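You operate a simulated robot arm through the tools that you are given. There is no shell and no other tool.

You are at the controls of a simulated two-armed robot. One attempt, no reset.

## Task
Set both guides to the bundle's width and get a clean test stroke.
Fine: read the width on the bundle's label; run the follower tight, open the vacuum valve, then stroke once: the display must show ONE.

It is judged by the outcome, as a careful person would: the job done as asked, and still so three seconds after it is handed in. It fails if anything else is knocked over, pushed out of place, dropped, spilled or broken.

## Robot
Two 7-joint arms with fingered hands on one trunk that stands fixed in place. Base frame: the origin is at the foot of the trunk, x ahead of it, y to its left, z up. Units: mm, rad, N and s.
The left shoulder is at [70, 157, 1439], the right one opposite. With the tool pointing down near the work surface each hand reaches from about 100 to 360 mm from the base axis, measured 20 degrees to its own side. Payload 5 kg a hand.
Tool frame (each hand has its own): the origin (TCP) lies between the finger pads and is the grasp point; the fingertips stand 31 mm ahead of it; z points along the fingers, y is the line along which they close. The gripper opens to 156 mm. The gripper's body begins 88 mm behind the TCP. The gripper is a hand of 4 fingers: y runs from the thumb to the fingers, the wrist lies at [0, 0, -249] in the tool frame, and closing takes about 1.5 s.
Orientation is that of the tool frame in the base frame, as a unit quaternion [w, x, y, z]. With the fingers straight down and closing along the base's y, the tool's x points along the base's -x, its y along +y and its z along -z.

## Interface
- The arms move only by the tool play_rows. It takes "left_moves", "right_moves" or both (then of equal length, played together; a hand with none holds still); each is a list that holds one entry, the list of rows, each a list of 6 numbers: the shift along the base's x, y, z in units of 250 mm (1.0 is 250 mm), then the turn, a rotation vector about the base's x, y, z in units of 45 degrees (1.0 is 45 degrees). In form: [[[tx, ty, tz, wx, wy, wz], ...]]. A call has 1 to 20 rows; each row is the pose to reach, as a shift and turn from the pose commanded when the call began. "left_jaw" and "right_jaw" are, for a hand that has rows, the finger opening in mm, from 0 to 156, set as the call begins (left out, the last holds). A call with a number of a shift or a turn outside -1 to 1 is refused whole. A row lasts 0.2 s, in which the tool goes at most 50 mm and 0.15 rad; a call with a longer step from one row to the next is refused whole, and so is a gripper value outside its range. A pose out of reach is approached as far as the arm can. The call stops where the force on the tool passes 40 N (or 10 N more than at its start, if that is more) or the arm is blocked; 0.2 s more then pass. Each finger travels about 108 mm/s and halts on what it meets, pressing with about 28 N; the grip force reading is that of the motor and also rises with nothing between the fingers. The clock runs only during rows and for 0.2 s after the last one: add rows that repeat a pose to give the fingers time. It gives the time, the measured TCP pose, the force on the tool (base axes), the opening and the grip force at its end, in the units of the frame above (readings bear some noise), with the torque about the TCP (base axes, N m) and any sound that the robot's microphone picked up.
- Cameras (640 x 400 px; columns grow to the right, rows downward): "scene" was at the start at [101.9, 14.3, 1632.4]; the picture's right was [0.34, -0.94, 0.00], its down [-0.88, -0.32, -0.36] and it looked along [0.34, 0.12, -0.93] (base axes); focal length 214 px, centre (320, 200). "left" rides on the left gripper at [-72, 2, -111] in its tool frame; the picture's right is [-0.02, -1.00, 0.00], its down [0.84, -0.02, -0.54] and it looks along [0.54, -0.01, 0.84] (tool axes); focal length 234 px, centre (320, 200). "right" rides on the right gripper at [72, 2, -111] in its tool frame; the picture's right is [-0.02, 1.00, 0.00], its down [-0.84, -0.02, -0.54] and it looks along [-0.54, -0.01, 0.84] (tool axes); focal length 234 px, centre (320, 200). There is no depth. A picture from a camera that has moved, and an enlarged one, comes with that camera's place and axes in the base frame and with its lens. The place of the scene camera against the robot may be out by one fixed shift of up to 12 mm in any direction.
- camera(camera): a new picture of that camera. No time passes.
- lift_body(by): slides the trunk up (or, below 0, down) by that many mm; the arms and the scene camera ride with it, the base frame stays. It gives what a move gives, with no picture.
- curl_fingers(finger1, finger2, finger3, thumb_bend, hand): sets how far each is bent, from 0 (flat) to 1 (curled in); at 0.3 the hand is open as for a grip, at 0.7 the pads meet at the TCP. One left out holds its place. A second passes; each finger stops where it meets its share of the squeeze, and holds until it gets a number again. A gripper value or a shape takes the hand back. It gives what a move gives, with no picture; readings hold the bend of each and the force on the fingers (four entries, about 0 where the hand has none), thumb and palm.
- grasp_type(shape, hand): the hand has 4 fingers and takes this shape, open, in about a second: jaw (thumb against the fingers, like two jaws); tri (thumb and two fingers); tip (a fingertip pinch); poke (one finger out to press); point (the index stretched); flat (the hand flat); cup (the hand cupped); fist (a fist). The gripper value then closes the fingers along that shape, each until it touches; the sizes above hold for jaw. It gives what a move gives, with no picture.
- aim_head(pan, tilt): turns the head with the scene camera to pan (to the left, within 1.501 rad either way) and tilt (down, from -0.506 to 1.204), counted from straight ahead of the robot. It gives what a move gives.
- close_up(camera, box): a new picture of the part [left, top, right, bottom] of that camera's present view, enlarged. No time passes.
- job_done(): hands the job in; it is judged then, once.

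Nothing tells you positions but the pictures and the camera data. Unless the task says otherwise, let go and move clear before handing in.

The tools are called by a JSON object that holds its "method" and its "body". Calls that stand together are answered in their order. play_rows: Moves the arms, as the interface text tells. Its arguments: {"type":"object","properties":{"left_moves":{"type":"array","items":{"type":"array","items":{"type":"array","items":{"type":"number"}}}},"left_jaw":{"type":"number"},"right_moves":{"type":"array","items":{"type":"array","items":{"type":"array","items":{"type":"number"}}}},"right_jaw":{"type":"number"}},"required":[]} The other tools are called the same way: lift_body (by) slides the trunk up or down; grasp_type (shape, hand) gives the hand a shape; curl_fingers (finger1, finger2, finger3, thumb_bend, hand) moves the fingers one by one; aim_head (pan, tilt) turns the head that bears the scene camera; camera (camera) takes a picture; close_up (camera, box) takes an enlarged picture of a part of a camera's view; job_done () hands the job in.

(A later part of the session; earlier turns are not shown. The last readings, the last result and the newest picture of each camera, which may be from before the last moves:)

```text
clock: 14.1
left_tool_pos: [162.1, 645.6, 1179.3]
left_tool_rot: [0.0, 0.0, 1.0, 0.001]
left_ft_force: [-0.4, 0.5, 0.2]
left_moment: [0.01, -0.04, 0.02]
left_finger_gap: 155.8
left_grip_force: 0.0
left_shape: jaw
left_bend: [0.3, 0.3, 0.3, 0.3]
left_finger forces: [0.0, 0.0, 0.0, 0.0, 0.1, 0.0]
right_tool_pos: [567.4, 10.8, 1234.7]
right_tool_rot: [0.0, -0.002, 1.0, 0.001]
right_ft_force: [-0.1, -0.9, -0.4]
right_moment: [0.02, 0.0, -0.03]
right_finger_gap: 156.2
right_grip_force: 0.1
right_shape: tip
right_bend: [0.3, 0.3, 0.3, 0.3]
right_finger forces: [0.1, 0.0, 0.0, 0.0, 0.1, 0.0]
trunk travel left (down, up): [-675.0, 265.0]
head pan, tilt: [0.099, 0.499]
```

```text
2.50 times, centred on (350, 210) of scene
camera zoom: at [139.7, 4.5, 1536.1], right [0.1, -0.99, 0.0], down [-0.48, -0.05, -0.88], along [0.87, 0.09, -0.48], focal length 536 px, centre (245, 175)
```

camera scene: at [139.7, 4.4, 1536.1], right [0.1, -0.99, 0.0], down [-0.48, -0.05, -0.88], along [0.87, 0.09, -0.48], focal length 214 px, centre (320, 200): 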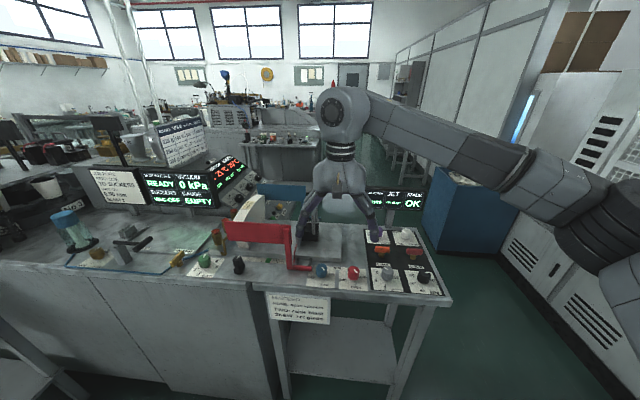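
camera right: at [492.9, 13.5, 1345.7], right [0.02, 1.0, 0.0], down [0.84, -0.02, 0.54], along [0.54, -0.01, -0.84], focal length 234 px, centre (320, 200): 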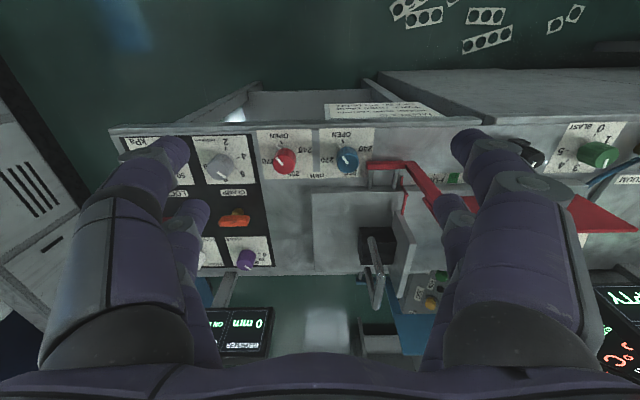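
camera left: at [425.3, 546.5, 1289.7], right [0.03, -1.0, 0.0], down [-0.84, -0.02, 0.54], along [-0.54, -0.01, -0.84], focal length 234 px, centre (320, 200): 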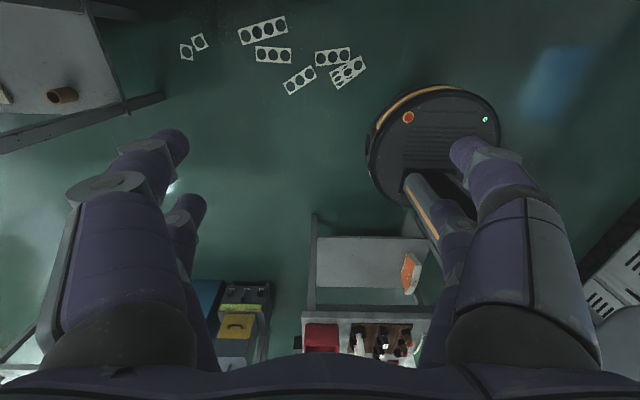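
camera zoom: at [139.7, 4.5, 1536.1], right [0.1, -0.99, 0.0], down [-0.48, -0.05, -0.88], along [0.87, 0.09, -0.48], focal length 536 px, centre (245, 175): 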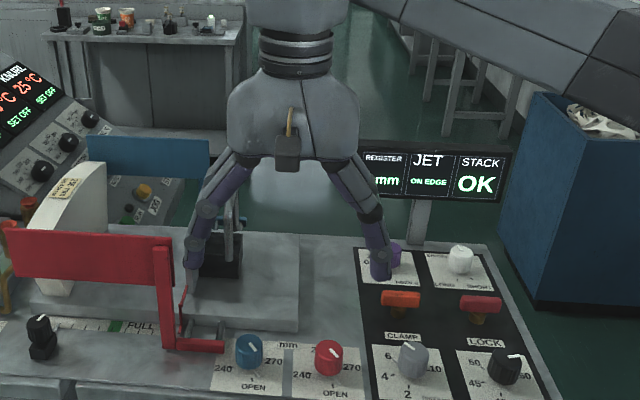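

The open tip shape looks like the jaw. I'll close it partly in free air to see which fingers move and where the tips lie.

{"method": "play_rows", "body": {"right_moves": [[[0, 0, 0, 0, 0, 0], [0, 0, 0, 0, 0, 0], [0, 0, 0, 0, 0, 0], [0, 0, 0, 0, 0, 0], [0, 0, 0, 0, 0, 0], [0, 0, 0, 0, 0, 0], [0, 0, 0, 0, 0, 0]]], "right_jaw": 40}}

{"method": "camera", "body": {"camera": "right"}}

{"method": "close_up", "body": {"camera": "scene", "box": [270, 130, 430, 290]}}

{"method": "grasp_type", "body": {"hand": "right", "shape": "jaw"}}

{"method": "play_rows", "body": {"right_moves": [[[0, 0, 0, 0, 0, 0], [0, 0, 0, 0, 0, 0], [0, 0, 0, 0, 0, 0], [0, 0, 0, 0, 0, 0], [0, 0, 0, 0, 0, 0], [0, 0, 0, 0, 0, 0], [0, 0, 0, 0, 0, 0]]], "right_jaw": 40}}

{"method": "camera", "body": {"camera": "right"}}

{"method": "close_up", "body": {"camera": "scene", "box": [270, 130, 430, 290]}}

```text
clock: 15.7
left_tool_pos: [163.3, 643.9, 1177.5]
left_tool_rot: [0.0, 0.0, 1.0, 0.0]
left_ft_force: [0.4, -0.4, 0.1]
left_moment: [0.02, -0.01, 0.01]
left_finger_gap: 155.6
left_grip_force: 0.1
left_shape: jaw
left_bend: [0.3, 0.3, 0.3, 0.3]
left_finger forces: [0.0, 0.0, 0.0, 0.0, 0.1, 0.1]
right_tool_pos: [566.4, 11.6, 1234.3]
right_tool_rot: [0.001, -0.001, 1.0, 0.0]
right_ft_force: [-0.1, -0.6, 0.9]
right_moment: [-0.02, -0.02, 0.0]
right_finger_gap: 40.5
right_grip_force: 0.1
right_shape: tip
right_bend: [0.73, 0.73, 0.73, 0.7]
right_finger forces: [0.0, 0.0, 0.0, 0.0, 0.0, 0.0]
trunk travel left (down, up): [-675.0, 265.0]
head pan, tilt: [0.099, 0.499]
```

```text
taken
camera right: at [492.9, 13.4, 1345.7], right [0.02, 1.0, 0.0], down [0.84, -0.02, 0.54], along [0.54, -0.01, -0.84], focal length 234 px, centre (320, 200)
```

right: 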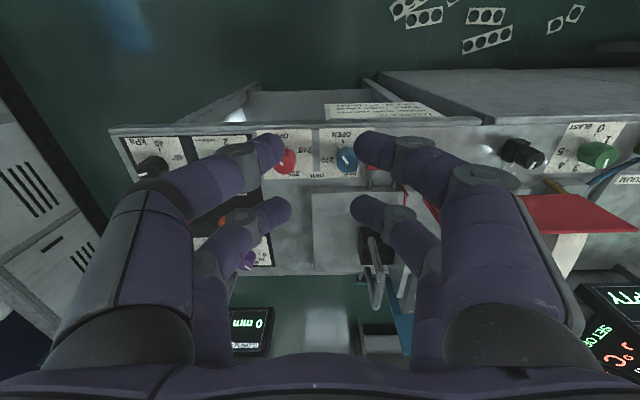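

```text
2.50 times, centred on (350, 210) of scene
camera zoom: at [139.7, 4.5, 1536.1], right [0.1, -0.99, 0.0], down [-0.48, -0.05, -0.88], along [0.87, 0.09, -0.48], focal length 536 px, centre (245, 175)
```

zoom: 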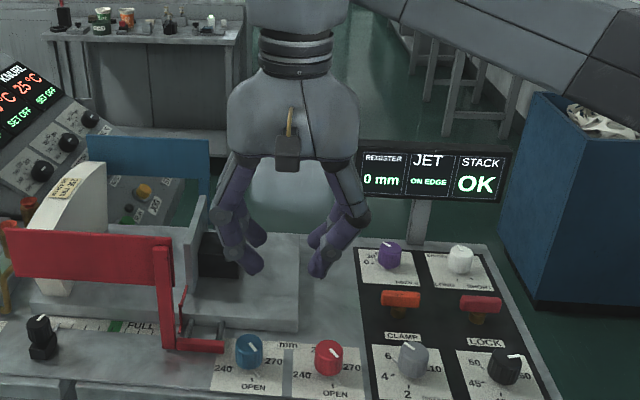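

```text
clock: 16.6
left_tool_pos: [162.9, 645.4, 1178.4]
left_tool_rot: [0.0, -0.002, 1.0, 0.0]
left_ft_force: [0.3, 0.1, -0.1]
left_moment: [0.02, 0.0, 0.05]
left_finger_gap: 156.0
left_grip_force: 0.0
left_shape: jaw
left_bend: [0.3, 0.3, 0.3, 0.3]
left_finger forces: [0.0, 0.0, 0.0, 0.2, 0.0, 0.0]
right_tool_pos: [565.8, 11.0, 1233.9]
right_tool_rot: [0.0, -0.001, 1.0, 0.0]
right_ft_force: [-0.3, 0.0, 0.1]
right_moment: [0.0, -0.03, 0.01]
right_finger_gap: 155.8
right_grip_force: 0.1
right_shape: jaw
right_bend: [0.3, 0.3, 0.3, 0.3]
right_finger forces: [0.1, 0.0, 0.0, 0.0, 0.1, 0.1]
trunk travel left (down, up): [-675.0, 265.0]
head pan, tilt: [0.099, 0.499]
```

```text
clock: 18.1
left_tool_pos: [162.0, 644.9, 1179.0]
left_tool_rot: [0.0, -0.002, 1.0, 0.0]
left_ft_force: [0.8, 0.1, -1.3]
left_moment: [0.01, 0.04, 0.0]
left_finger_gap: 155.9
left_grip_force: 0.1
left_shape: jaw
left_bend: [0.3, 0.3, 0.3, 0.3]
left_finger forces: [0.1, 0.0, 0.1, 0.2, 0.0, 0.1]
right_tool_pos: [566.8, 11.0, 1235.3]
right_tool_rot: [0.0, -0.001, 1.0, 0.0]
right_ft_force: [-0.9, 0.3, -0.3]
right_moment: [0.02, 0.0, -0.03]
right_finger_gap: 40.4
right_grip_force: 0.0
right_shape: jaw
right_bend: [0.73, 0.73, 0.73, 0.7]
right_finger forces: [0.0, 0.0, 0.0, 0.0, 0.1, 0.1]
trunk travel left (down, up): [-675.0, 265.0]
head pan, tilt: [0.099, 0.499]
```

```text
taken
camera right: at [492.9, 13.4, 1345.7], right [0.02, 1.0, 0.0], down [0.84, -0.02, 0.54], along [0.54, -0.01, -0.84], focal length 234 px, centre (320, 200)
```

right: 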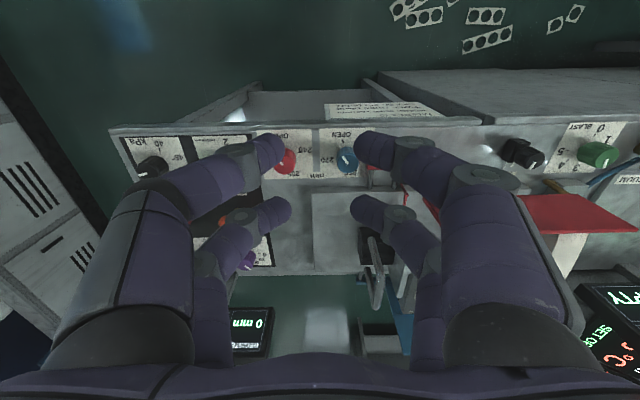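

```text
2.50 times, centred on (350, 210) of scene
camera zoom: at [139.7, 4.5, 1536.1], right [0.1, -0.99, 0.0], down [-0.48, -0.05, -0.88], along [0.87, 0.09, -0.48], focal length 536 px, centre (245, 175)
```

zoom: 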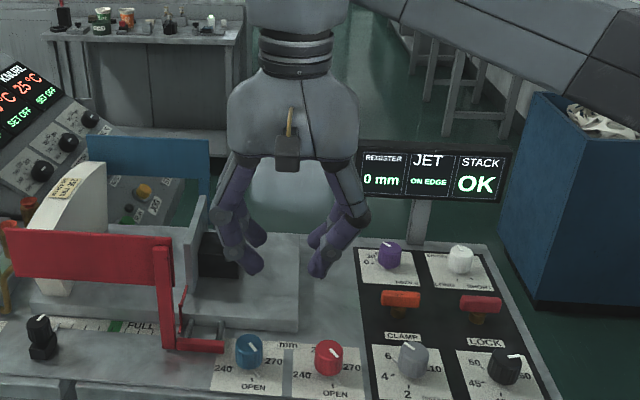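

Now I know the hand: four digits in a 2×2 layout at tool x≈±23, so a round knob centres between them. I'll set an 80 mm opening and go towards the red knob, higher first, taking wrist pictures to refine its position.

{"method": "play_rows", "body": {"right_moves": [[[0.1, -0.1, -0.1, 0, 0, 0], [0.2, -0.2, -0.2, 0, 0, 0], [0.25, -0.22, -0.35, 0, 0, 0], [0.25, -0.22, -0.35, 0, 0, 0], [0.25, -0.22, -0.35, 0, 0, 0]]], "right_jaw": 80}}

{"method": "camera", "body": {"camera": "right"}}

{"method": "close_up", "body": {"camera": "right", "box": [220, 80, 420, 205]}}

{"method": "close_up", "body": {"camera": "scene", "box": [270, 170, 430, 290]}}

```text
clock: 19.4
left_tool_pos: [163.5, 642.7, 1178.5]
left_tool_rot: [0.0, -0.002, 1.0, 0.0]
left_ft_force: [0.4, -0.8, -0.9]
left_moment: [0.03, 0.01, 0.0]
left_finger_gap: 155.8
left_grip_force: 0.1
left_shape: jaw
left_bend: [0.3, 0.3, 0.3, 0.3]
left_finger forces: [0.0, 0.0, 0.1, 0.1, 0.1, 0.1]
right_tool_pos: [628.5, -42.2, 1147.1]
right_tool_rot: [-0.001, -0.001, 1.0, 0.0]
right_ft_force: [0.2, 0.2, 0.3]
right_moment: [0.02, 0.01, -0.03]
right_finger_gap: 79.3
right_grip_force: 0.1
right_shape: jaw
right_bend: [0.73, 0.73, 0.73, 0.7]
right_finger forces: [0.0, 0.1, 0.0, 0.0, 0.0, 0.0]
trunk travel left (down, up): [-675.0, 265.0]
head pan, tilt: [0.099, 0.499]
```

```text
taken
camera right: at [555.3, -40.7, 1258.7], right [0.02, 1.0, 0.0], down [0.84, -0.02, 0.54], along [0.54, -0.01, -0.84], focal length 234 px, centre (320, 200)
```

right: 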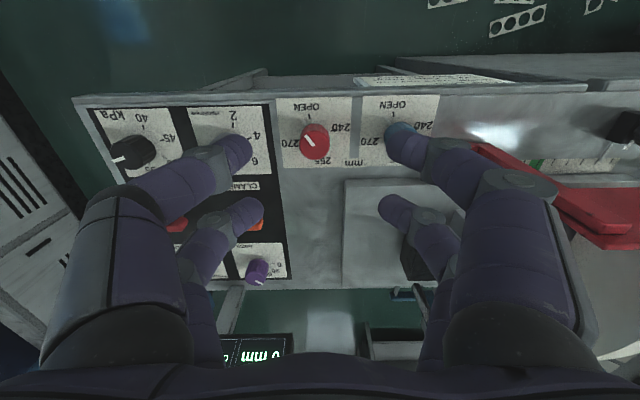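

```text
3.20 times, centred on (320, 142) of right
camera zoom: at [555.3, -40.7, 1258.7], right [0.02, 1.0, 0.0], down [0.84, -0.02, 0.54], along [0.54, -0.01, -0.84], focal length 749 px, centre (320, 384)
```

zoom: 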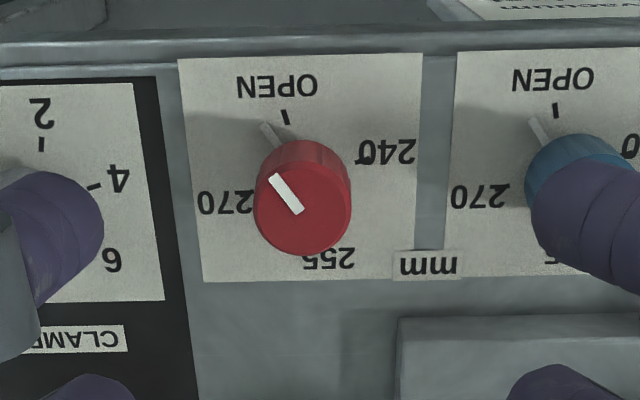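

```text
3.33 times, centred on (350, 230) of scene
camera zoom: at [139.6, 4.2, 1536.1], right [0.1, -0.99, 0.0], down [-0.48, -0.05, -0.88], along [0.87, 0.09, -0.48], focal length 715 px, centre (220, 100)
```

zoom: 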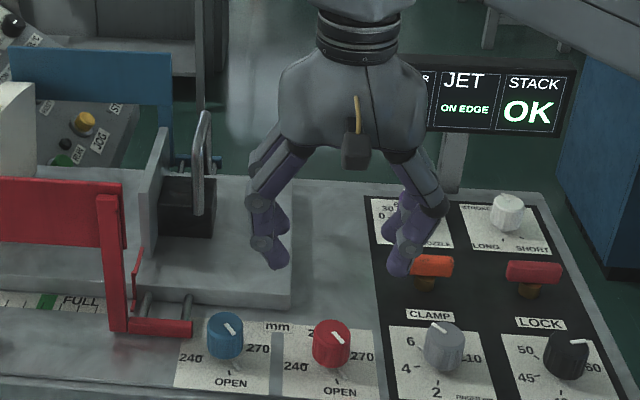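

The red knob's top is near (651, -49, ~985). I centre over it and descend to a safe height for a better look.

{"method": "play_rows", "body": {"right_moves": [[[0.09, -0.03, -0.1, 0, 0, 0], [0.09, -0.03, -0.2, 0, 0, 0], [0.09, -0.03, -0.3, 0, 0, 0], [0.09, -0.03, -0.3, 0, 0, 0]]]}}

{"method": "camera", "body": {"camera": "right"}}

{"method": "close_up", "body": {"camera": "right", "box": [220, 60, 420, 185]}}

{"method": "close_up", "body": {"camera": "scene", "box": [270, 190, 430, 290]}}

```text
clock: 20.4
left_tool_pos: [163.0, 644.5, 1177.8]
left_tool_rot: [0.0, -0.001, 1.0, 0.0]
left_ft_force: [0.0, -0.7, 0.1]
left_moment: [-0.03, 0.0, -0.02]
left_finger_gap: 156.1
left_grip_force: 0.1
left_shape: jaw
left_bend: [0.3, 0.3, 0.3, 0.3]
left_finger forces: [0.1, 0.1, 0.0, 0.0, 0.0, 0.0]
right_tool_pos: [649.1, -50.7, 1072.5]
right_tool_rot: [-0.001, -0.001, 1.0, 0.0]
right_ft_force: [-0.9, -0.6, 0.3]
right_moment: [0.03, -0.02, 0.01]
right_finger_gap: 79.7
right_grip_force: 0.1
right_shape: jaw
right_bend: [0.73, 0.73, 0.73, 0.7]
right_finger forces: [0.0, 0.0, 0.0, 0.0, 0.1, 0.1]
trunk travel left (down, up): [-675.0, 265.0]
head pan, tilt: [0.099, 0.499]
```

```text
taken
camera right: at [577.0, -48.7, 1183.7], right [0.02, 1.0, 0.0], down [0.84, -0.02, 0.54], along [0.54, -0.01, -0.84], focal length 234 px, centre (320, 200)
```

right: 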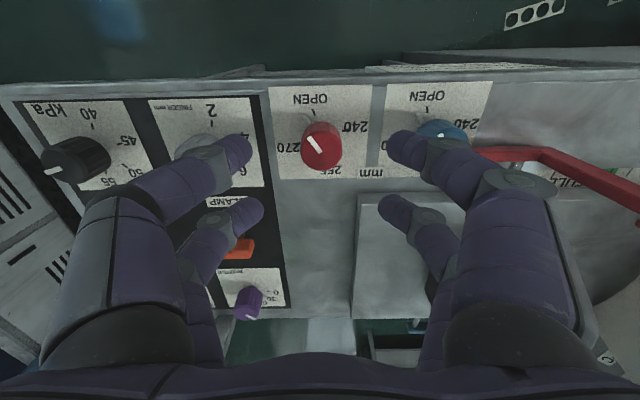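

```text
3.20 times, centred on (320, 122) of right
camera zoom: at [577.0, -48.7, 1183.7], right [0.02, 1.0, 0.0], down [0.84, -0.02, 0.54], along [0.54, -0.01, -0.84], focal length 749 px, centre (320, 448)
```

zoom: 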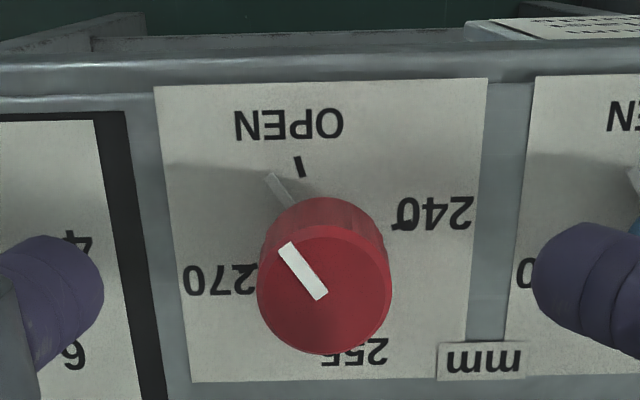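

```text
4.00 times, centred on (350, 240) of scene
camera zoom: at [139.8, 4.4, 1536.1], right [0.1, -0.99, 0.0], down [-0.48, -0.05, -0.88], along [0.87, 0.09, -0.48], focal length 858 px, centre (200, 40)
```

zoom: 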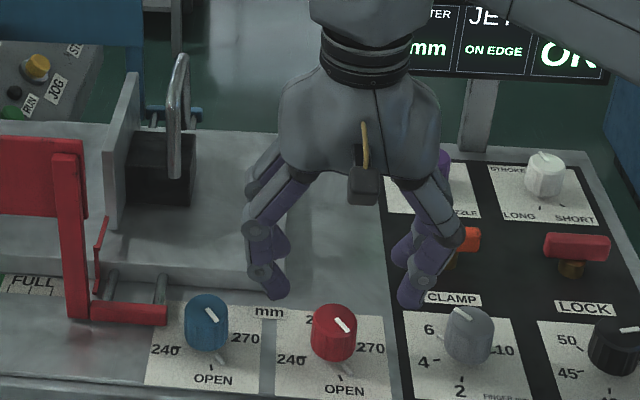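

The red knob's top centre comes out at (647.5, -48.6, 996), Ø35, bench at about 963; the pointer is about 19° past OPEN, and 255 lies about 161° further counter-clockwise (seen from above). I pre-rotate the wrist clockwise above the knob to get turning range.

{"method": "play_rows", "body": {"right_moves": [[[0, 0, 0, 0, 0, -0.178], [0, 0, 0, 0, 0, -0.356], [0, 0, 0, 0, 0, -0.533], [0, 0, 0, 0, 0, -0.711], [0, 0, 0, 0, 0, -0.889], [0, 0, 0, 0, 0, -0.889]]]}}

{"method": "play_rows", "body": {"right_moves": [[[0, 0, 0, 0, 0, -0.178], [0, 0, 0, 0, 0, -0.356], [0, 0, 0, 0, 0, -0.533], [0, 0, 0, 0, 0, -0.711], [0, 0, 0, 0, 0, -0.889], [0, 0, 0, 0, 0, -0.889]]]}}

{"method": "camera", "body": {"camera": "right"}}

{"method": "camera", "body": {"camera": "scene"}}

```text
clock: 21.8
left_tool_pos: [161.9, 644.9, 1178.0]
left_tool_rot: [0.0, -0.001, 1.0, 0.0]
left_ft_force: [0.8, 0.1, 0.0]
left_moment: [0.03, -0.03, -0.01]
left_finger_gap: 156.0
left_grip_force: 0.0
left_shape: jaw
left_bend: [0.3, 0.3, 0.3, 0.3]
left_finger forces: [0.0, 0.1, 0.0, 0.0, 0.0, 0.0]
right_tool_pos: [648.8, -44.9, 1075.0]
right_tool_rot: [0.006, 0.321, 0.947, -0.001]
right_ft_force: [0.5, -0.2, 0.2]
right_moment: [0.03, -0.01, 0.02]
right_finger_gap: 79.6
right_grip_force: 0.0
right_shape: jaw
right_bend: [0.73, 0.73, 0.73, 0.7]
right_finger forces: [0.0, 0.1, 0.0, 0.0, 0.0, 0.0]
right hand out of reach, approached as far as the arm can: row 5
trunk travel left (down, up): [-675.0, 265.0]
head pan, tilt: [0.099, 0.499]
```

```text
clock: 23.1
left_tool_pos: [162.3, 647.9, 1176.8]
left_tool_rot: [0.001, -0.001, 1.0, -0.001]
left_ft_force: [0.1, 0.3, -0.6]
left_moment: [-0.06, -0.01, -0.01]
left_finger_gap: 155.8
left_grip_force: 0.0
left_shape: jaw
left_bend: [0.3, 0.3, 0.3, 0.3]
left_finger forces: [0.0, 0.0, 0.0, 0.0, 0.0, 0.0]
right_tool_pos: [756.3, -130.4, 1013.9]
right_tool_rot: [-0.021, 0.597, 0.802, 0.008]
right_ft_force: [0.2, 0.1, 0.6]
right_moment: [-0.06, 0.0, 0.03]
right_finger_gap: 79.7
right_grip_force: 0.1
right_shape: jaw
right_bend: [0.73, 0.73, 0.73, 0.7]
right_finger forces: [0.0, 0.0, 0.0, 0.1, 0.0, 0.0]
right hand out of reach, approached as far as the arm can: row 1, 2, 3, 4, 5, 6
trunk travel left (down, up): [-675.0, 265.0]
head pan, tilt: [0.099, 0.499]
```

```text
taken
camera right: at [738.1, -65.4, 1127.9], right [0.96, 0.26, -0.01], down [0.23, -0.83, 0.51], along [0.12, -0.49, -0.86], focal length 234 px, centre (320, 200)
```

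right: 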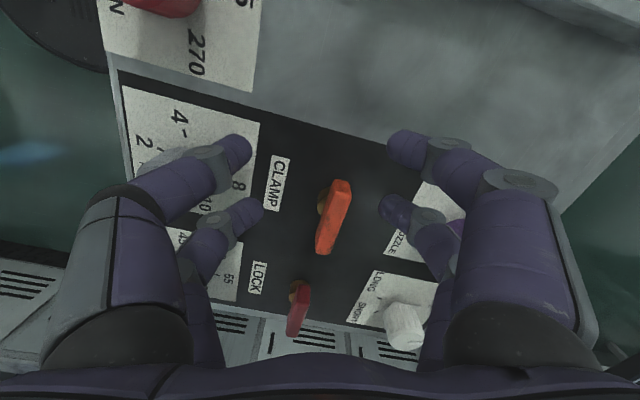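

```text
taken
camera scene: at [139.5, 7.4, 1536.1], right [0.1, -0.99, 0.0], down [-0.48, -0.05, -0.88], along [0.87, 0.09, -0.48], focal length 214 px, centre (320, 200)
```

scene: 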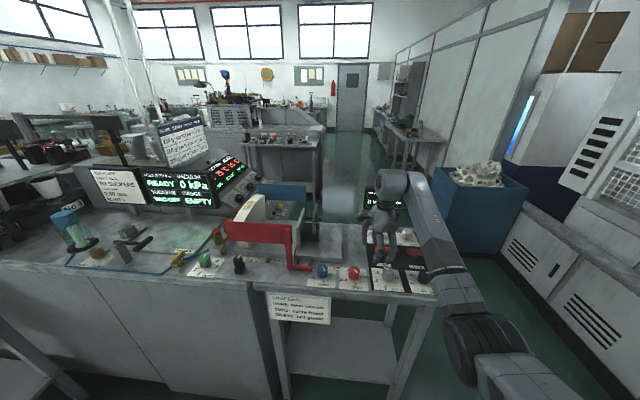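

The clockwise wrist range ran out and the hand strayed over the right-hand panel without contact. I lift the trunk straight up first to be clear, then unwind.

{"method": "lift_body", "body": {"by": 120}}

{"method": "camera", "body": {"camera": "right"}}

```text
clock: 24.6
left_tool_pos: [163.4, 644.2, 1297.3]
left_tool_rot: [-0.001, -0.001, 1.0, 0.0]
left_ft_force: [-0.8, 0.1, 0.1]
left_moment: [0.01, 0.01, -0.03]
left_finger_gap: 155.9
left_grip_force: 0.0
left_shape: jaw
left_bend: [0.3, 0.3, 0.3, 0.3]
left_finger forces: [0.1, 0.0, 0.1, 0.1, 0.1, 0.0]
right_tool_pos: [756.6, -132.4, 1133.2]
right_tool_rot: [-0.022, 0.596, 0.802, 0.009]
right_ft_force: [0.3, -0.2, 0.1]
right_moment: [-0.01, 0.02, 0.0]
right_finger_gap: 79.7
right_grip_force: 0.1
right_shape: jaw
right_bend: [0.73, 0.73, 0.73, 0.7]
right_finger forces: [0.0, 0.1, 0.0, 0.1, 0.0, 0.0]
trunk travel left (down, up): [-795.0, 145.0]
head pan, tilt: [0.099, 0.499]
```

```text
taken
camera right: at [738.4, -67.7, 1247.5], right [0.96, 0.26, -0.01], down [0.23, -0.83, 0.51], along [0.12, -0.49, -0.86], focal length 234 px, centre (320, 200)
```

right: 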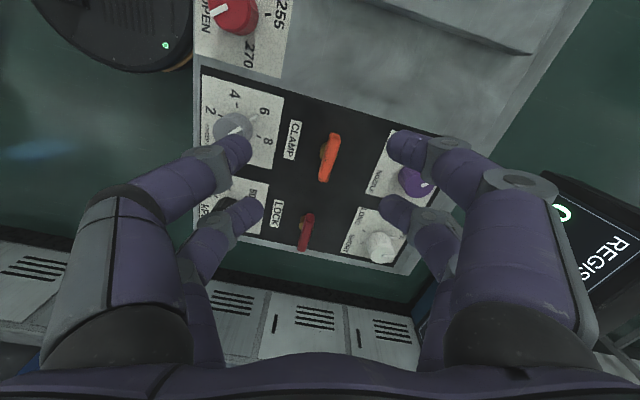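

All clear above the panel. Now I unwind the wrist in the air.

{"method": "play_rows", "body": {"right_moves": [[[0, 0, 0, 0, 0, 0.178], [0, 0, 0, 0, 0, 0.356], [0, 0, 0, 0, 0, 0.533], [0, 0, 0, 0, 0, 0.711], [0, 0, 0, 0, 0, 0.889], [0, 0, 0, 0, 0, 0.889]]]}}

```text
clock: 26.1
left_tool_pos: [162.5, 645.5, 1299.2]
left_tool_rot: [0.0, -0.001, 1.0, 0.001]
left_ft_force: [0.0, -0.1, 0.2]
left_moment: [-0.01, 0.0, 0.01]
left_finger_gap: 156.0
left_grip_force: 0.1
left_shape: jaw
left_bend: [0.3, 0.3, 0.3, 0.3]
left_finger forces: [0.1, 0.0, 0.0, 0.0, 0.0, 0.0]
right_tool_pos: [755.8, -132.9, 1133.4]
right_tool_rot: [-0.023, 0.286, 0.958, 0.0]
right_ft_force: [-0.3, -1.0, -0.5]
right_moment: [-0.01, -0.03, 0.0]
right_finger_gap: 79.8
right_grip_force: 0.1
right_shape: jaw
right_bend: [0.73, 0.73, 0.73, 0.7]
right_finger forces: [0.0, 0.1, 0.1, 0.0, 0.1, 0.1]
trunk travel left (down, up): [-795.0, 145.0]
head pan, tilt: [0.099, 0.499]
```

The command follows the measured pose, good. I straighten the tool and return above the red knob at a safe height.

{"method": "play_rows", "body": {"right_moves": [[[-0.08, 0.06, 0.05, 0, -0.012, 0.15], [-0.16, 0.12, 0.08, 0, -0.024, 0.3], [-0.24, 0.18, 0.08, 0, -0.036, 0.45], [-0.32, 0.24, 0.08, 0, -0.048, 0.6], [-0.4, 0.3, 0.08, 0, -0.059, 0.738], [-0.432, 0.336, 0.08, 0, -0.059, 0.738], [-0.432, 0.336, 0.08, 0, -0.059, 0.738]]]}}

{"method": "play_rows", "body": {"right_moves": [[[0, 0, 0, 0, 0, 0.178], [0, 0, 0, 0, 0, 0.356], [0, 0, 0, 0, 0, 0.533], [0, 0, 0, 0, 0, 0.711], [0, 0, 0, 0, 0, 0.889], [0, 0, 0, 0, 0, 1.0], [0, 0, 0, 0, 0, 1.0]]]}}

```text
clock: 27.6
left_tool_pos: [163.5, 645.8, 1297.3]
left_tool_rot: [0.0, -0.001, 1.0, 0.0]
left_ft_force: [-0.1, -0.9, -0.2]
left_moment: [-0.01, -0.03, 0.02]
left_finger_gap: 155.9
left_grip_force: 0.0
left_shape: jaw
left_bend: [0.3, 0.3, 0.3, 0.3]
left_finger forces: [0.0, 0.1, 0.1, 0.0, 0.0, 0.0]
right_tool_pos: [648.3, -49.4, 1153.5]
right_tool_rot: [-0.001, 0.0, 1.0, 0.001]
right_ft_force: [-0.3, 0.0, -0.3]
right_moment: [-0.01, -0.03, 0.02]
right_finger_gap: 79.6
right_grip_force: 0.0
right_shape: jaw
right_bend: [0.73, 0.73, 0.73, 0.7]
right_finger forces: [0.1, 0.1, 0.0, 0.0, 0.1, 0.1]
trunk travel left (down, up): [-795.0, 145.0]
head pan, tilt: [0.099, 0.499]
```

```text
clock: 29.2
left_tool_pos: [162.4, 643.7, 1298.4]
left_tool_rot: [0.0, 0.0, 1.0, -0.001]
left_ft_force: [-0.7, 0.7, -0.4]
left_moment: [-0.01, -0.02, 0.01]
left_finger_gap: 155.9
left_grip_force: 0.0
left_shape: jaw
left_bend: [0.3, 0.3, 0.3, 0.3]
left_finger forces: [0.1, 0.0, 0.0, 0.0, 0.0, 0.0]
right_tool_pos: [648.8, -48.9, 1153.2]
right_tool_rot: [-0.001, -0.382, 0.924, 0.0]
right_ft_force: [-0.4, -0.2, 0.5]
right_moment: [-0.04, 0.01, 0.0]
right_finger_gap: 79.9
right_grip_force: 0.0
right_shape: jaw
right_bend: [0.73, 0.73, 0.73, 0.7]
right_finger forces: [0.0, 0.0, 0.1, 0.0, 0.0, 0.0]
trunk travel left (down, up): [-795.0, 145.0]
head pan, tilt: [0.099, 0.499]
```

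+45° works. I check how much further the wrist turns counter-clockwise, in the air.

{"method": "play_rows", "body": {"right_moves": [[[0, 0, 0, 0, 0, 0.178], [0, 0, 0, 0, 0, 0.356], [0, 0, 0, 0, 0, 0.533], [0, 0, 0, 0, 0, 0.711], [0, 0, 0, 0, 0, 0.889], [0, 0, 0, 0, 0, 1.0], [0, 0, 0, 0, 0, 1.0]]]}}

{"method": "close_up", "body": {"camera": "right", "box": [160, 60, 480, 260]}}

```text
clock: 30.9
left_tool_pos: [163.5, 644.9, 1299.0]
left_tool_rot: [0.0, -0.001, 1.0, 0.0]
left_ft_force: [0.0, -0.1, -0.6]
left_moment: [0.02, 0.03, -0.01]
left_finger_gap: 156.0
left_grip_force: 0.1
left_shape: jaw
left_bend: [0.3, 0.3, 0.3, 0.3]
left_finger forces: [0.0, 0.1, 0.0, 0.0, 0.1, 0.0]
right_tool_pos: [649.4, -50.0, 1153.8]
right_tool_rot: [-0.001, -0.707, 0.707, 0.0]
right_ft_force: [-0.8, -0.2, -0.4]
right_moment: [0.0, -0.02, 0.05]
right_finger_gap: 79.9
right_grip_force: 0.0
right_shape: jaw
right_bend: [0.73, 0.73, 0.73, 0.7]
right_finger forces: [0.0, 0.0, 0.0, 0.0, 0.0, 0.1]
trunk travel left (down, up): [-795.0, 145.0]
head pan, tilt: [0.099, 0.499]
```

```text
2.00 times, centred on (320, 160) of right
camera zoom: at [645.2, -120.5, 1264.6], right [-1.0, 0.02, 0.0], down [0.02, 0.84, 0.54], along [0.01, 0.54, -0.84], focal length 468 px, centre (320, 280)
```

zoom: 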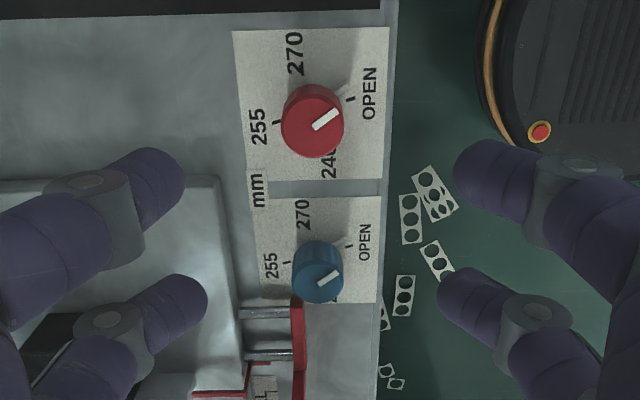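

The wrist reaches +90°, so two bites of about 81° will do, starting from yaw 0. I rotate back and lower the trunk with the hand well above the knob.

{"method": "play_rows", "body": {"right_moves": [[[0, 0, 0, 0, 0, -0.178], [0, 0, 0, 0, 0, -0.356], [0, 0, 0, 0, 0, -0.533], [0, 0, 0, 0, 0, -0.711], [0, 0, 0, 0, 0, -0.889], [0, 0, 0, 0, 0, -1.0], [0, 0, 0, 0, 0, -1.0]]]}}

{"method": "play_rows", "body": {"right_moves": [[[0, 0, 0, 0, 0, -0.178], [0, 0, 0, 0, 0, -0.356], [0, 0, 0, 0, 0, -0.533], [0, 0, 0, 0, 0, -0.711], [0, 0, 0, 0, 0, -0.889], [0, 0, 0, 0, 0, -1.0], [0, 0, 0, 0, 0, -1.0]]]}}

{"method": "lift_body", "body": {"by": -100}}

{"method": "close_up", "body": {"camera": "right", "box": [200, 50, 440, 200]}}

```text
clock: 32.5
left_tool_pos: [163.3, 645.4, 1298.0]
left_tool_rot: [0.001, -0.001, 1.0, -0.001]
left_ft_force: [0.0, -1.1, -0.7]
left_moment: [0.01, -0.01, 0.0]
left_finger_gap: 155.6
left_grip_force: 0.0
left_shape: jaw
left_bend: [0.3, 0.3, 0.3, 0.3]
left_finger forces: [0.0, 0.0, 0.1, 0.1, 0.1, 0.1]
right_tool_pos: [647.4, -48.6, 1153.9]
right_tool_rot: [-0.002, -0.381, 0.924, 0.0]
right_ft_force: [-0.2, -0.1, 0.3]
right_moment: [0.04, 0.0, -0.02]
right_finger_gap: 79.9
right_grip_force: 0.1
right_shape: jaw
right_bend: [0.73, 0.73, 0.73, 0.7]
right_finger forces: [0.0, 0.0, 0.1, 0.1, 0.0, 0.0]
trunk travel left (down, up): [-795.0, 145.0]
head pan, tilt: [0.099, 0.499]
```

```text
clock: 34.0
left_tool_pos: [163.4, 644.2, 1298.8]
left_tool_rot: [0.0, -0.001, 1.0, 0.0]
left_ft_force: [0.2, -0.1, -0.5]
left_moment: [0.02, -0.01, 0.01]
left_finger_gap: 156.1
left_grip_force: 0.1
left_shape: jaw
left_bend: [0.3, 0.3, 0.3, 0.3]
left_finger forces: [0.1, 0.0, 0.0, 0.0, 0.1, 0.1]
right_tool_pos: [647.5, -48.9, 1152.7]
right_tool_rot: [-0.001, 0.001, 1.0, 0.002]
right_ft_force: [0.1, 0.3, 0.2]
right_moment: [0.02, -0.02, 0.02]
right_finger_gap: 79.7
right_grip_force: 0.0
right_shape: jaw
right_bend: [0.73, 0.73, 0.73, 0.7]
right_finger forces: [0.0, 0.0, 0.1, 0.0, 0.0, 0.0]
trunk travel left (down, up): [-795.0, 145.0]
head pan, tilt: [0.099, 0.499]
```

```text
clock: 35.4
left_tool_pos: [163.1, 643.6, 1199.0]
left_tool_rot: [0.001, 0.0, 1.0, -0.001]
left_ft_force: [-0.3, 0.4, -0.6]
left_moment: [0.03, 0.03, 0.0]
left_finger_gap: 155.8
left_grip_force: 0.0
left_shape: jaw
left_bend: [0.3, 0.3, 0.3, 0.3]
left_finger forces: [0.0, 0.0, 0.0, 0.1, 0.0, 0.0]
right_tool_pos: [646.6, -48.9, 1052.7]
right_tool_rot: [0.0, 0.001, 1.0, 0.001]
right_ft_force: [0.2, 0.7, -0.4]
right_moment: [0.01, -0.03, -0.03]
right_finger_gap: 79.7
right_grip_force: 0.0
right_shape: jaw
right_bend: [0.73, 0.73, 0.73, 0.7]
right_finger forces: [0.0, 0.1, 0.0, 0.0, 0.0, 0.1]
trunk travel left (down, up): [-695.0, 245.0]
head pan, tilt: [0.099, 0.499]
```

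```text
2.67 times, centred on (320, 125) of right
camera zoom: at [574.5, -47.1, 1165.2], right [0.03, 1.0, 0.0], down [0.84, -0.02, 0.54], along [0.54, -0.01, -0.84], focal length 624 px, centre (320, 400)
```

zoom: 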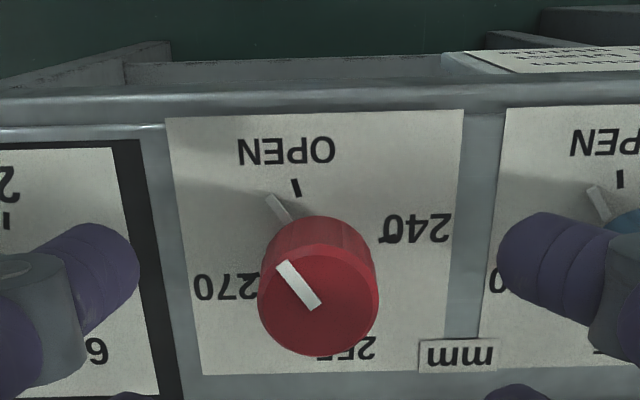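

The estimate holds. I descend around the knob, tips staying a few mm above the panel.

{"method": "play_rows", "body": {"right_moves": [[[0.003, 0, -0.06, 0, 0, 0], [0.003, 0, -0.12, 0, 0, 0], [0.003, 0, -0.17, 0, 0, 0], [0.003, 0, -0.195, 0, 0, 0], [0.003, 0, -0.195, 0, 0, 0]]], "right_jaw": 70}}

{"method": "camera", "body": {"camera": "right"}}

{"method": "close_up", "body": {"camera": "scene", "box": [290, 220, 420, 300]}}

```text
clock: 36.6
left_tool_pos: [162.7, 643.5, 1198.0]
left_tool_rot: [0.0, 0.0, 1.0, 0.0]
left_ft_force: [0.5, 0.3, 0.2]
left_moment: [-0.02, -0.03, 0.0]
left_finger_gap: 155.8
left_grip_force: 0.0
left_shape: jaw
left_bend: [0.3, 0.3, 0.3, 0.3]
left_finger forces: [0.0, 0.0, 0.0, 0.0, 0.1, 0.1]
right_tool_pos: [648.9, -49.7, 1005.4]
right_tool_rot: [-0.001, 0.001, 1.0, 0.001]
right_ft_force: [-0.7, 0.1, -1.1]
right_moment: [0.0, -0.03, 0.03]
right_finger_gap: 70.7
right_grip_force: 0.1
right_shape: jaw
right_bend: [0.73, 0.73, 0.73, 0.7]
right_finger forces: [0.0, 0.0, 0.0, 0.1, 0.0, 0.0]
trunk travel left (down, up): [-695.0, 245.0]
head pan, tilt: [0.099, 0.499]
```

```text
taken
camera right: at [575.2, -47.1, 1116.4], right [0.03, 1.0, 0.0], down [0.84, -0.02, 0.54], along [0.54, -0.01, -0.84], focal length 234 px, centre (320, 200)
```

right: 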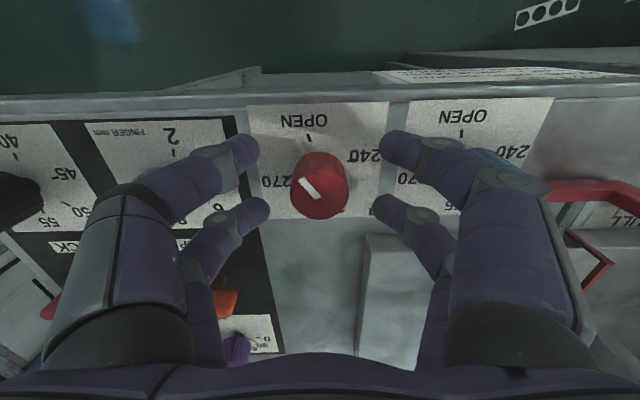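

```text
4.92 times, centred on (355, 260) of scene
camera zoom: at [139.5, 4.5, 1556.1], right [0.1, -0.99, 0.0], down [-0.48, -0.05, -0.88], along [0.87, 0.09, -0.48], focal length 1056 px, centre (148, -95)
```

zoom: 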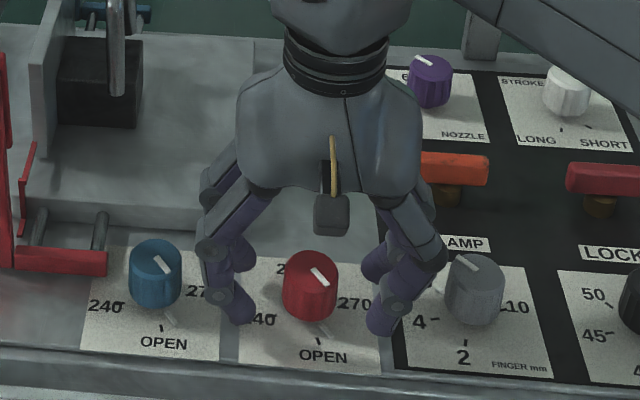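

The knob is centred among the four fingers. I close on it.

{"method": "play_rows", "body": {"right_moves": [[[0, 0, 0, 0, 0, 0], [0, 0, 0, 0, 0, 0], [0, 0, 0, 0, 0, 0], [0, 0, 0, 0, 0, 0], [0, 0, 0, 0, 0, 0]]], "right_jaw": 20}}

{"method": "camera", "body": {"camera": "right"}}

```text
clock: 37.8
left_tool_pos: [162.2, 644.0, 1198.3]
left_tool_rot: [0.001, -0.002, 1.0, 0.0]
left_ft_force: [-0.2, 0.0, 0.4]
left_moment: [-0.02, 0.01, -0.01]
left_finger_gap: 155.8
left_grip_force: 0.1
left_shape: jaw
left_bend: [0.3, 0.3, 0.3, 0.3]
left_finger forces: [0.0, 0.0, 0.0, 0.1, 0.0, 0.0]
right_tool_pos: [647.3, -49.4, 1004.8]
right_tool_rot: [-0.001, 0.001, 1.0, 0.001]
right_ft_force: [0.1, -0.5, -0.1]
right_moment: [-0.01, -0.01, 0.01]
right_finger_gap: 20.6
right_grip_force: 0.1
right_shape: jaw
right_bend: [0.72, 0.72, 0.72, 0.7]
right_finger forces: [0.0, 0.0, 0.3, 0.0, 0.1, 0.1]
trunk travel left (down, up): [-695.0, 245.0]
head pan, tilt: [0.099, 0.499]
```

```text
taken
camera right: at [575.3, -47.1, 1116.5], right [0.03, 1.0, 0.0], down [0.84, -0.02, 0.54], along [0.54, -0.01, -0.84], focal length 234 px, centre (320, 200)
```

right: 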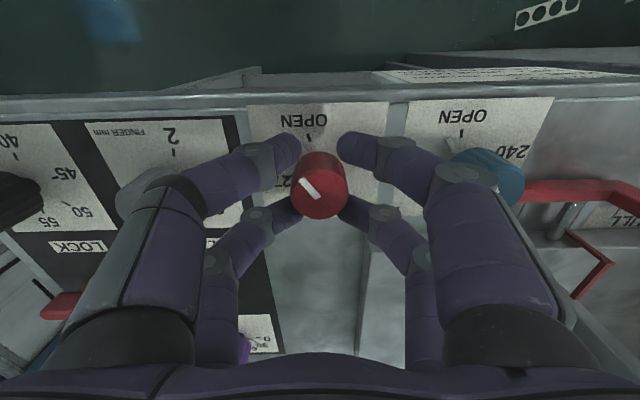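

The fingers straddle the knob with almost no contact yet. I close fully so the four tips wedge it.

{"method": "play_rows", "body": {"right_moves": [[[0, 0, 0, 0, 0, 0], [0, 0, 0, 0, 0, 0], [0, 0, 0, 0, 0, 0], [0, 0, 0, 0, 0, 0]]], "right_jaw": 0}}

{"method": "camera", "body": {"camera": "right"}}

{"method": "close_up", "body": {"camera": "scene", "box": [290, 220, 420, 300]}}

```text
clock: 38.8
left_tool_pos: [165.8, 644.2, 1197.7]
left_tool_rot: [-0.002, -0.001, 1.0, 0.0]
left_ft_force: [0.1, 0.5, -0.3]
left_moment: [0.0, 0.01, 0.02]
left_finger_gap: 156.0
left_grip_force: 0.0
left_shape: jaw
left_bend: [0.3, 0.3, 0.3, 0.3]
left_finger forces: [0.0, 0.0, 0.0, 0.0, 0.0, 0.0]
right_tool_pos: [649.7, -49.3, 1004.4]
right_tool_rot: [-0.001, 0.001, 1.0, 0.0]
right_ft_force: [9.3, 0.0, -2.1]
right_moment: [0.02, -0.1, -0.03]
right_finger_gap: 0.0
right_grip_force: 27.9
right_shape: jaw
right_bend: [0.7, 0.72, 0.72, 0.7]
right_finger forces: [0.0, 21.2, 21.5, 0.0, 0.1, 0.0]
trunk travel left (down, up): [-695.0, 245.0]
head pan, tilt: [0.099, 0.499]
```

```text
taken
camera right: at [577.1, -47.1, 1115.7], right [0.03, 1.0, 0.0], down [0.84, -0.02, 0.54], along [0.54, -0.01, -0.84], focal length 234 px, centre (320, 200)
```

right: 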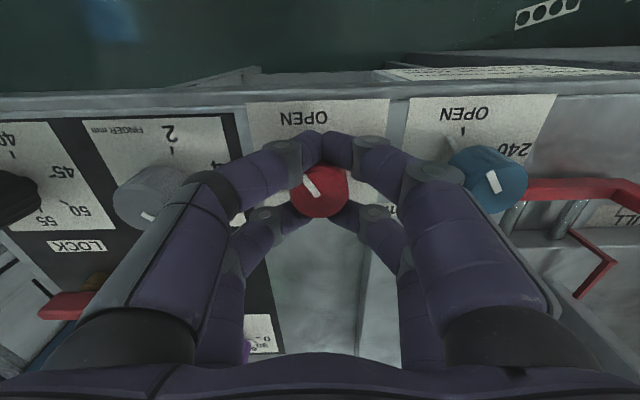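

```text
4.92 times, centred on (355, 260) of scene
camera zoom: at [141.9, 4.5, 1555.9], right [0.1, -0.99, 0.0], down [-0.48, -0.05, -0.88], along [0.87, 0.09, -0.48], focal length 1056 px, centre (148, -95)
```

zoom: 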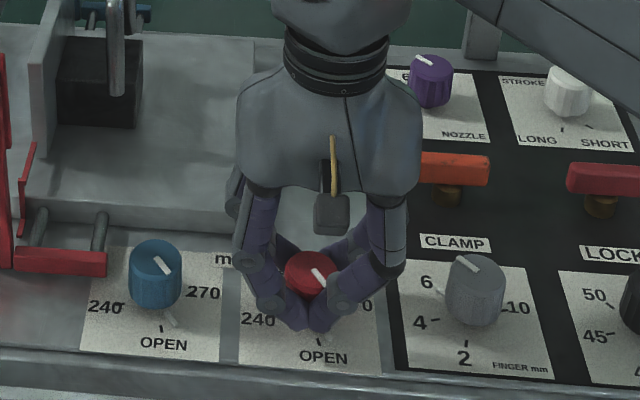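

Only the far pair presses the knob, so the hand sits slightly too near. I open a little, shift +4 mm in x, and close again to balance.

{"method": "play_rows", "body": {"right_moves": [[[0, 0, 0, 0, 0, 0], [0, 0, 0, 0, 0, 0], [0.016, 0, -0.008, 0, 0, 0], [0.016, 0, -0.008, 0, 0, 0]]], "right_jaw": 24}}

{"method": "play_rows", "body": {"right_moves": [[[0, 0, 0, 0, 0, 0], [0, 0, 0, 0, 0, 0], [0, 0, 0, 0, 0, 0], [0, 0, 0, 0, 0, 0]]], "right_jaw": 0}}

{"method": "camera", "body": {"camera": "right"}}

```text
clock: 39.8
left_tool_pos: [163.9, 644.7, 1198.6]
left_tool_rot: [0.001, -0.001, 1.0, 0.0]
left_ft_force: [-0.2, 0.2, 0.5]
left_moment: [-0.01, 0.02, 0.02]
left_finger_gap: 155.7
left_grip_force: 0.3
left_shape: jaw
left_bend: [0.3, 0.3, 0.3, 0.3]
left_finger forces: [0.1, 0.1, 0.0, 0.1, 0.1, 0.1]
right_tool_pos: [652.7, -47.6, 1003.8]
right_tool_rot: [-0.002, 0.0, 1.0, 0.002]
right_ft_force: [-0.1, -0.7, 0.0]
right_moment: [0.0, 0.0, 0.04]
right_finger_gap: 23.8
right_grip_force: 0.0
right_shape: jaw
right_bend: [0.73, 0.73, 0.73, 0.7]
right_finger forces: [0.0, 0.1, 0.0, 0.0, 0.0, 0.1]
trunk travel left (down, up): [-695.0, 245.0]
head pan, tilt: [0.099, 0.499]
```

```text
clock: 40.8
left_tool_pos: [163.9, 644.5, 1198.4]
left_tool_rot: [-0.001, 0.0, 1.0, 0.0]
left_ft_force: [0.5, -0.4, 0.3]
left_moment: [-0.03, -0.01, 0.0]
left_finger_gap: 155.7
left_grip_force: 0.1
left_shape: jaw
left_bend: [0.3, 0.3, 0.3, 0.3]
left_finger forces: [0.1, 0.0, 0.0, 0.0, 0.1, 0.1]
right_tool_pos: [651.9, -48.4, 1002.9]
right_tool_rot: [-0.002, 0.0, 1.0, 0.001]
right_ft_force: [-2.2, 2.9, -7.5]
right_moment: [0.1, 0.03, -0.02]
right_finger_gap: 2.7
right_grip_force: 27.6
right_shape: jaw
right_bend: [0.71, 0.71, 0.71, 0.71]
right_finger forces: [32.7, 23.6, 24.0, 0.0, 22.9, 0.0]
trunk travel left (down, up): [-695.0, 245.0]
head pan, tilt: [0.099, 0.499]
```

```text
taken
camera right: at [579.2, -46.1, 1113.9], right [0.02, 1.0, 0.0], down [0.84, -0.02, 0.54], along [0.54, -0.01, -0.84], focal length 234 px, centre (320, 200)
```

right: 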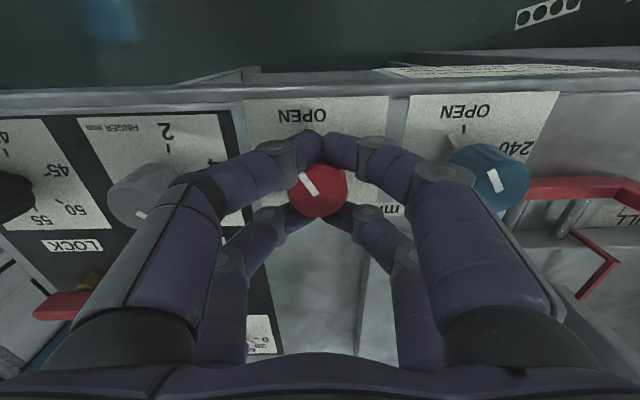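

All four digits now grip evenly. I turn counter-clockwise by 40° first and check.

{"method": "play_rows", "body": {"right_moves": [[[0, 0, 0, 0, 0, 0.178], [0, 0, 0, 0, 0, 0.356], [0, 0, 0, 0, 0, 0.533], [0, 0, 0, 0, 0, 0.711], [0, 0, 0, 0, 0, 0.889], [0, 0, 0, 0, 0, 0.889]]]}}

{"method": "camera", "body": {"camera": "right"}}

{"method": "camera", "body": {"camera": "scene"}}

{"method": "close_up", "body": {"camera": "scene", "box": [290, 220, 420, 300]}}

```text
clock: 42.2
left_tool_pos: [164.0, 645.8, 1198.8]
left_tool_rot: [-0.001, -0.001, 1.0, 0.0]
left_ft_force: [-0.7, -1.0, 0.4]
left_moment: [0.01, 0.02, 0.0]
left_finger_gap: 155.9
left_grip_force: 0.0
left_shape: jaw
left_bend: [0.3, 0.3, 0.3, 0.3]
left_finger forces: [0.0, 0.0, 0.0, 0.0, 0.1, 0.0]
right_tool_pos: [652.2, -48.0, 1002.8]
right_tool_rot: [-0.002, -0.342, 0.94, -0.001]
right_ft_force: [-10.5, 6.3, -10.2]
right_moment: [0.12, 0.31, -0.01]
right_finger_gap: 1.8
right_grip_force: 27.9
right_shape: jaw
right_bend: [0.71, 0.71, 0.71, 0.71]
right_finger forces: [41.2, 24.6, 28.2, 0.0, 24.8, 0.0]
trunk travel left (down, up): [-695.0, 245.0]
head pan, tilt: [0.099, 0.499]
```

```text
taken
camera right: at [594.3, -92.8, 1114.0], right [-0.62, 0.78, 0.0], down [0.66, 0.52, 0.54], along [0.42, 0.34, -0.84], focal length 234 px, centre (320, 200)
```

right: 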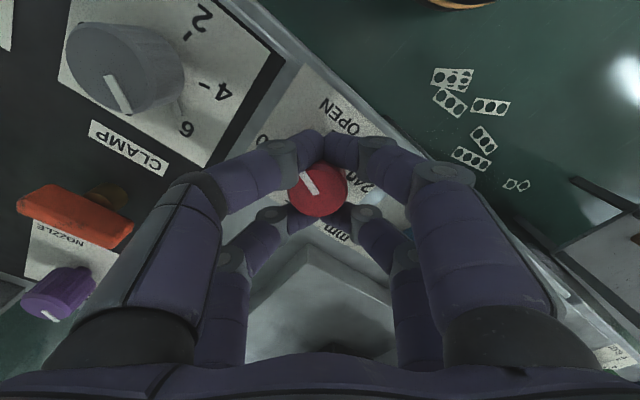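

```text
taken
camera scene: at [139.1, 5.4, 1556.1], right [0.1, -0.99, 0.0], down [-0.48, -0.05, -0.88], along [0.87, 0.09, -0.48], focal length 214 px, centre (320, 200)
```

scene: 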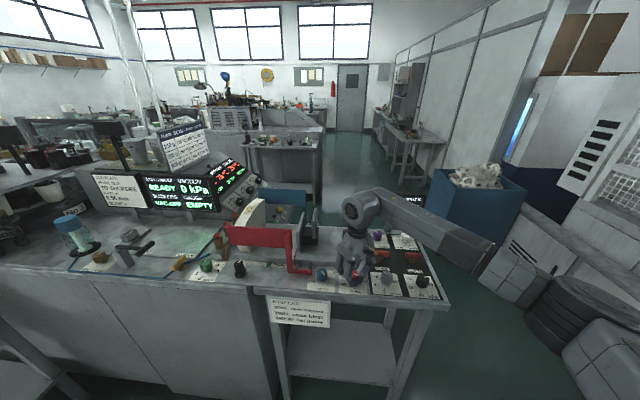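

```text
4.92 times, centred on (355, 260) of scene
camera zoom: at [139.1, 5.4, 1556.1], right [0.1, -0.99, 0.0], down [-0.48, -0.05, -0.88], along [0.87, 0.09, -0.48], focal length 1056 px, centre (148, -95)
```

zoom: 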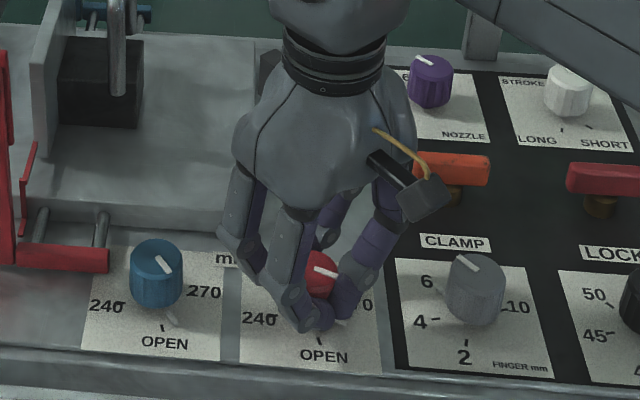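

The knob turns with the hand. I continue another 41°, easing the small side load.

{"method": "play_rows", "body": {"right_moves": [[[-0.002, 0.001, 0.002, 0, 0, 0.178], [-0.004, 0.002, 0.002, 0, 0, 0.356], [-0.006, 0.004, 0.002, 0, 0, 0.533], [-0.006, 0.004, 0.002, 0, 0, 0.711], [-0.006, 0.004, 0.002, 0, 0, 0.889], [-0.006, 0.004, 0.002, 0, 0, 0.911], [-0.006, 0.004, 0.002, 0, 0, 0.911]]]}}

{"method": "camera", "body": {"camera": "right"}}

```text
clock: 43.8
left_tool_pos: [163.5, 644.3, 1198.7]
left_tool_rot: [-0.001, 0.0, 1.0, 0.0]
left_ft_force: [-0.9, 0.1, -0.2]
left_moment: [-0.03, -0.02, -0.02]
left_finger_gap: 155.7
left_grip_force: 0.1
left_shape: jaw
left_bend: [0.3, 0.3, 0.3, 0.3]
left_finger forces: [0.0, 0.0, 0.0, 0.1, 0.0, 0.0]
right_tool_pos: [650.4, -48.8, 1003.4]
right_tool_rot: [-0.003, -0.649, 0.76, 0.0]
right_ft_force: [-11.6, -1.8, -14.8]
right_moment: [-0.05, 0.32, -0.05]
right_finger_gap: 1.4
right_grip_force: 28.1
right_shape: jaw
right_bend: [0.7, 0.71, 0.71, 0.71]
right_finger forces: [40.6, 24.9, 28.7, 0.1, 24.7, 0.0]
trunk travel left (down, up): [-695.0, 245.0]
head pan, tilt: [0.099, 0.499]
```

```text
taken
camera right: at [636.8, -119.2, 1114.2], right [-0.98, 0.18, 0.0], down [0.15, 0.83, 0.54], along [0.1, 0.53, -0.84], focal length 234 px, centre (320, 200)
```

right: 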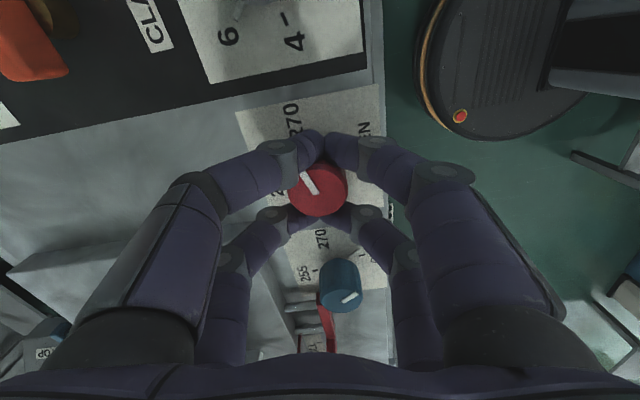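

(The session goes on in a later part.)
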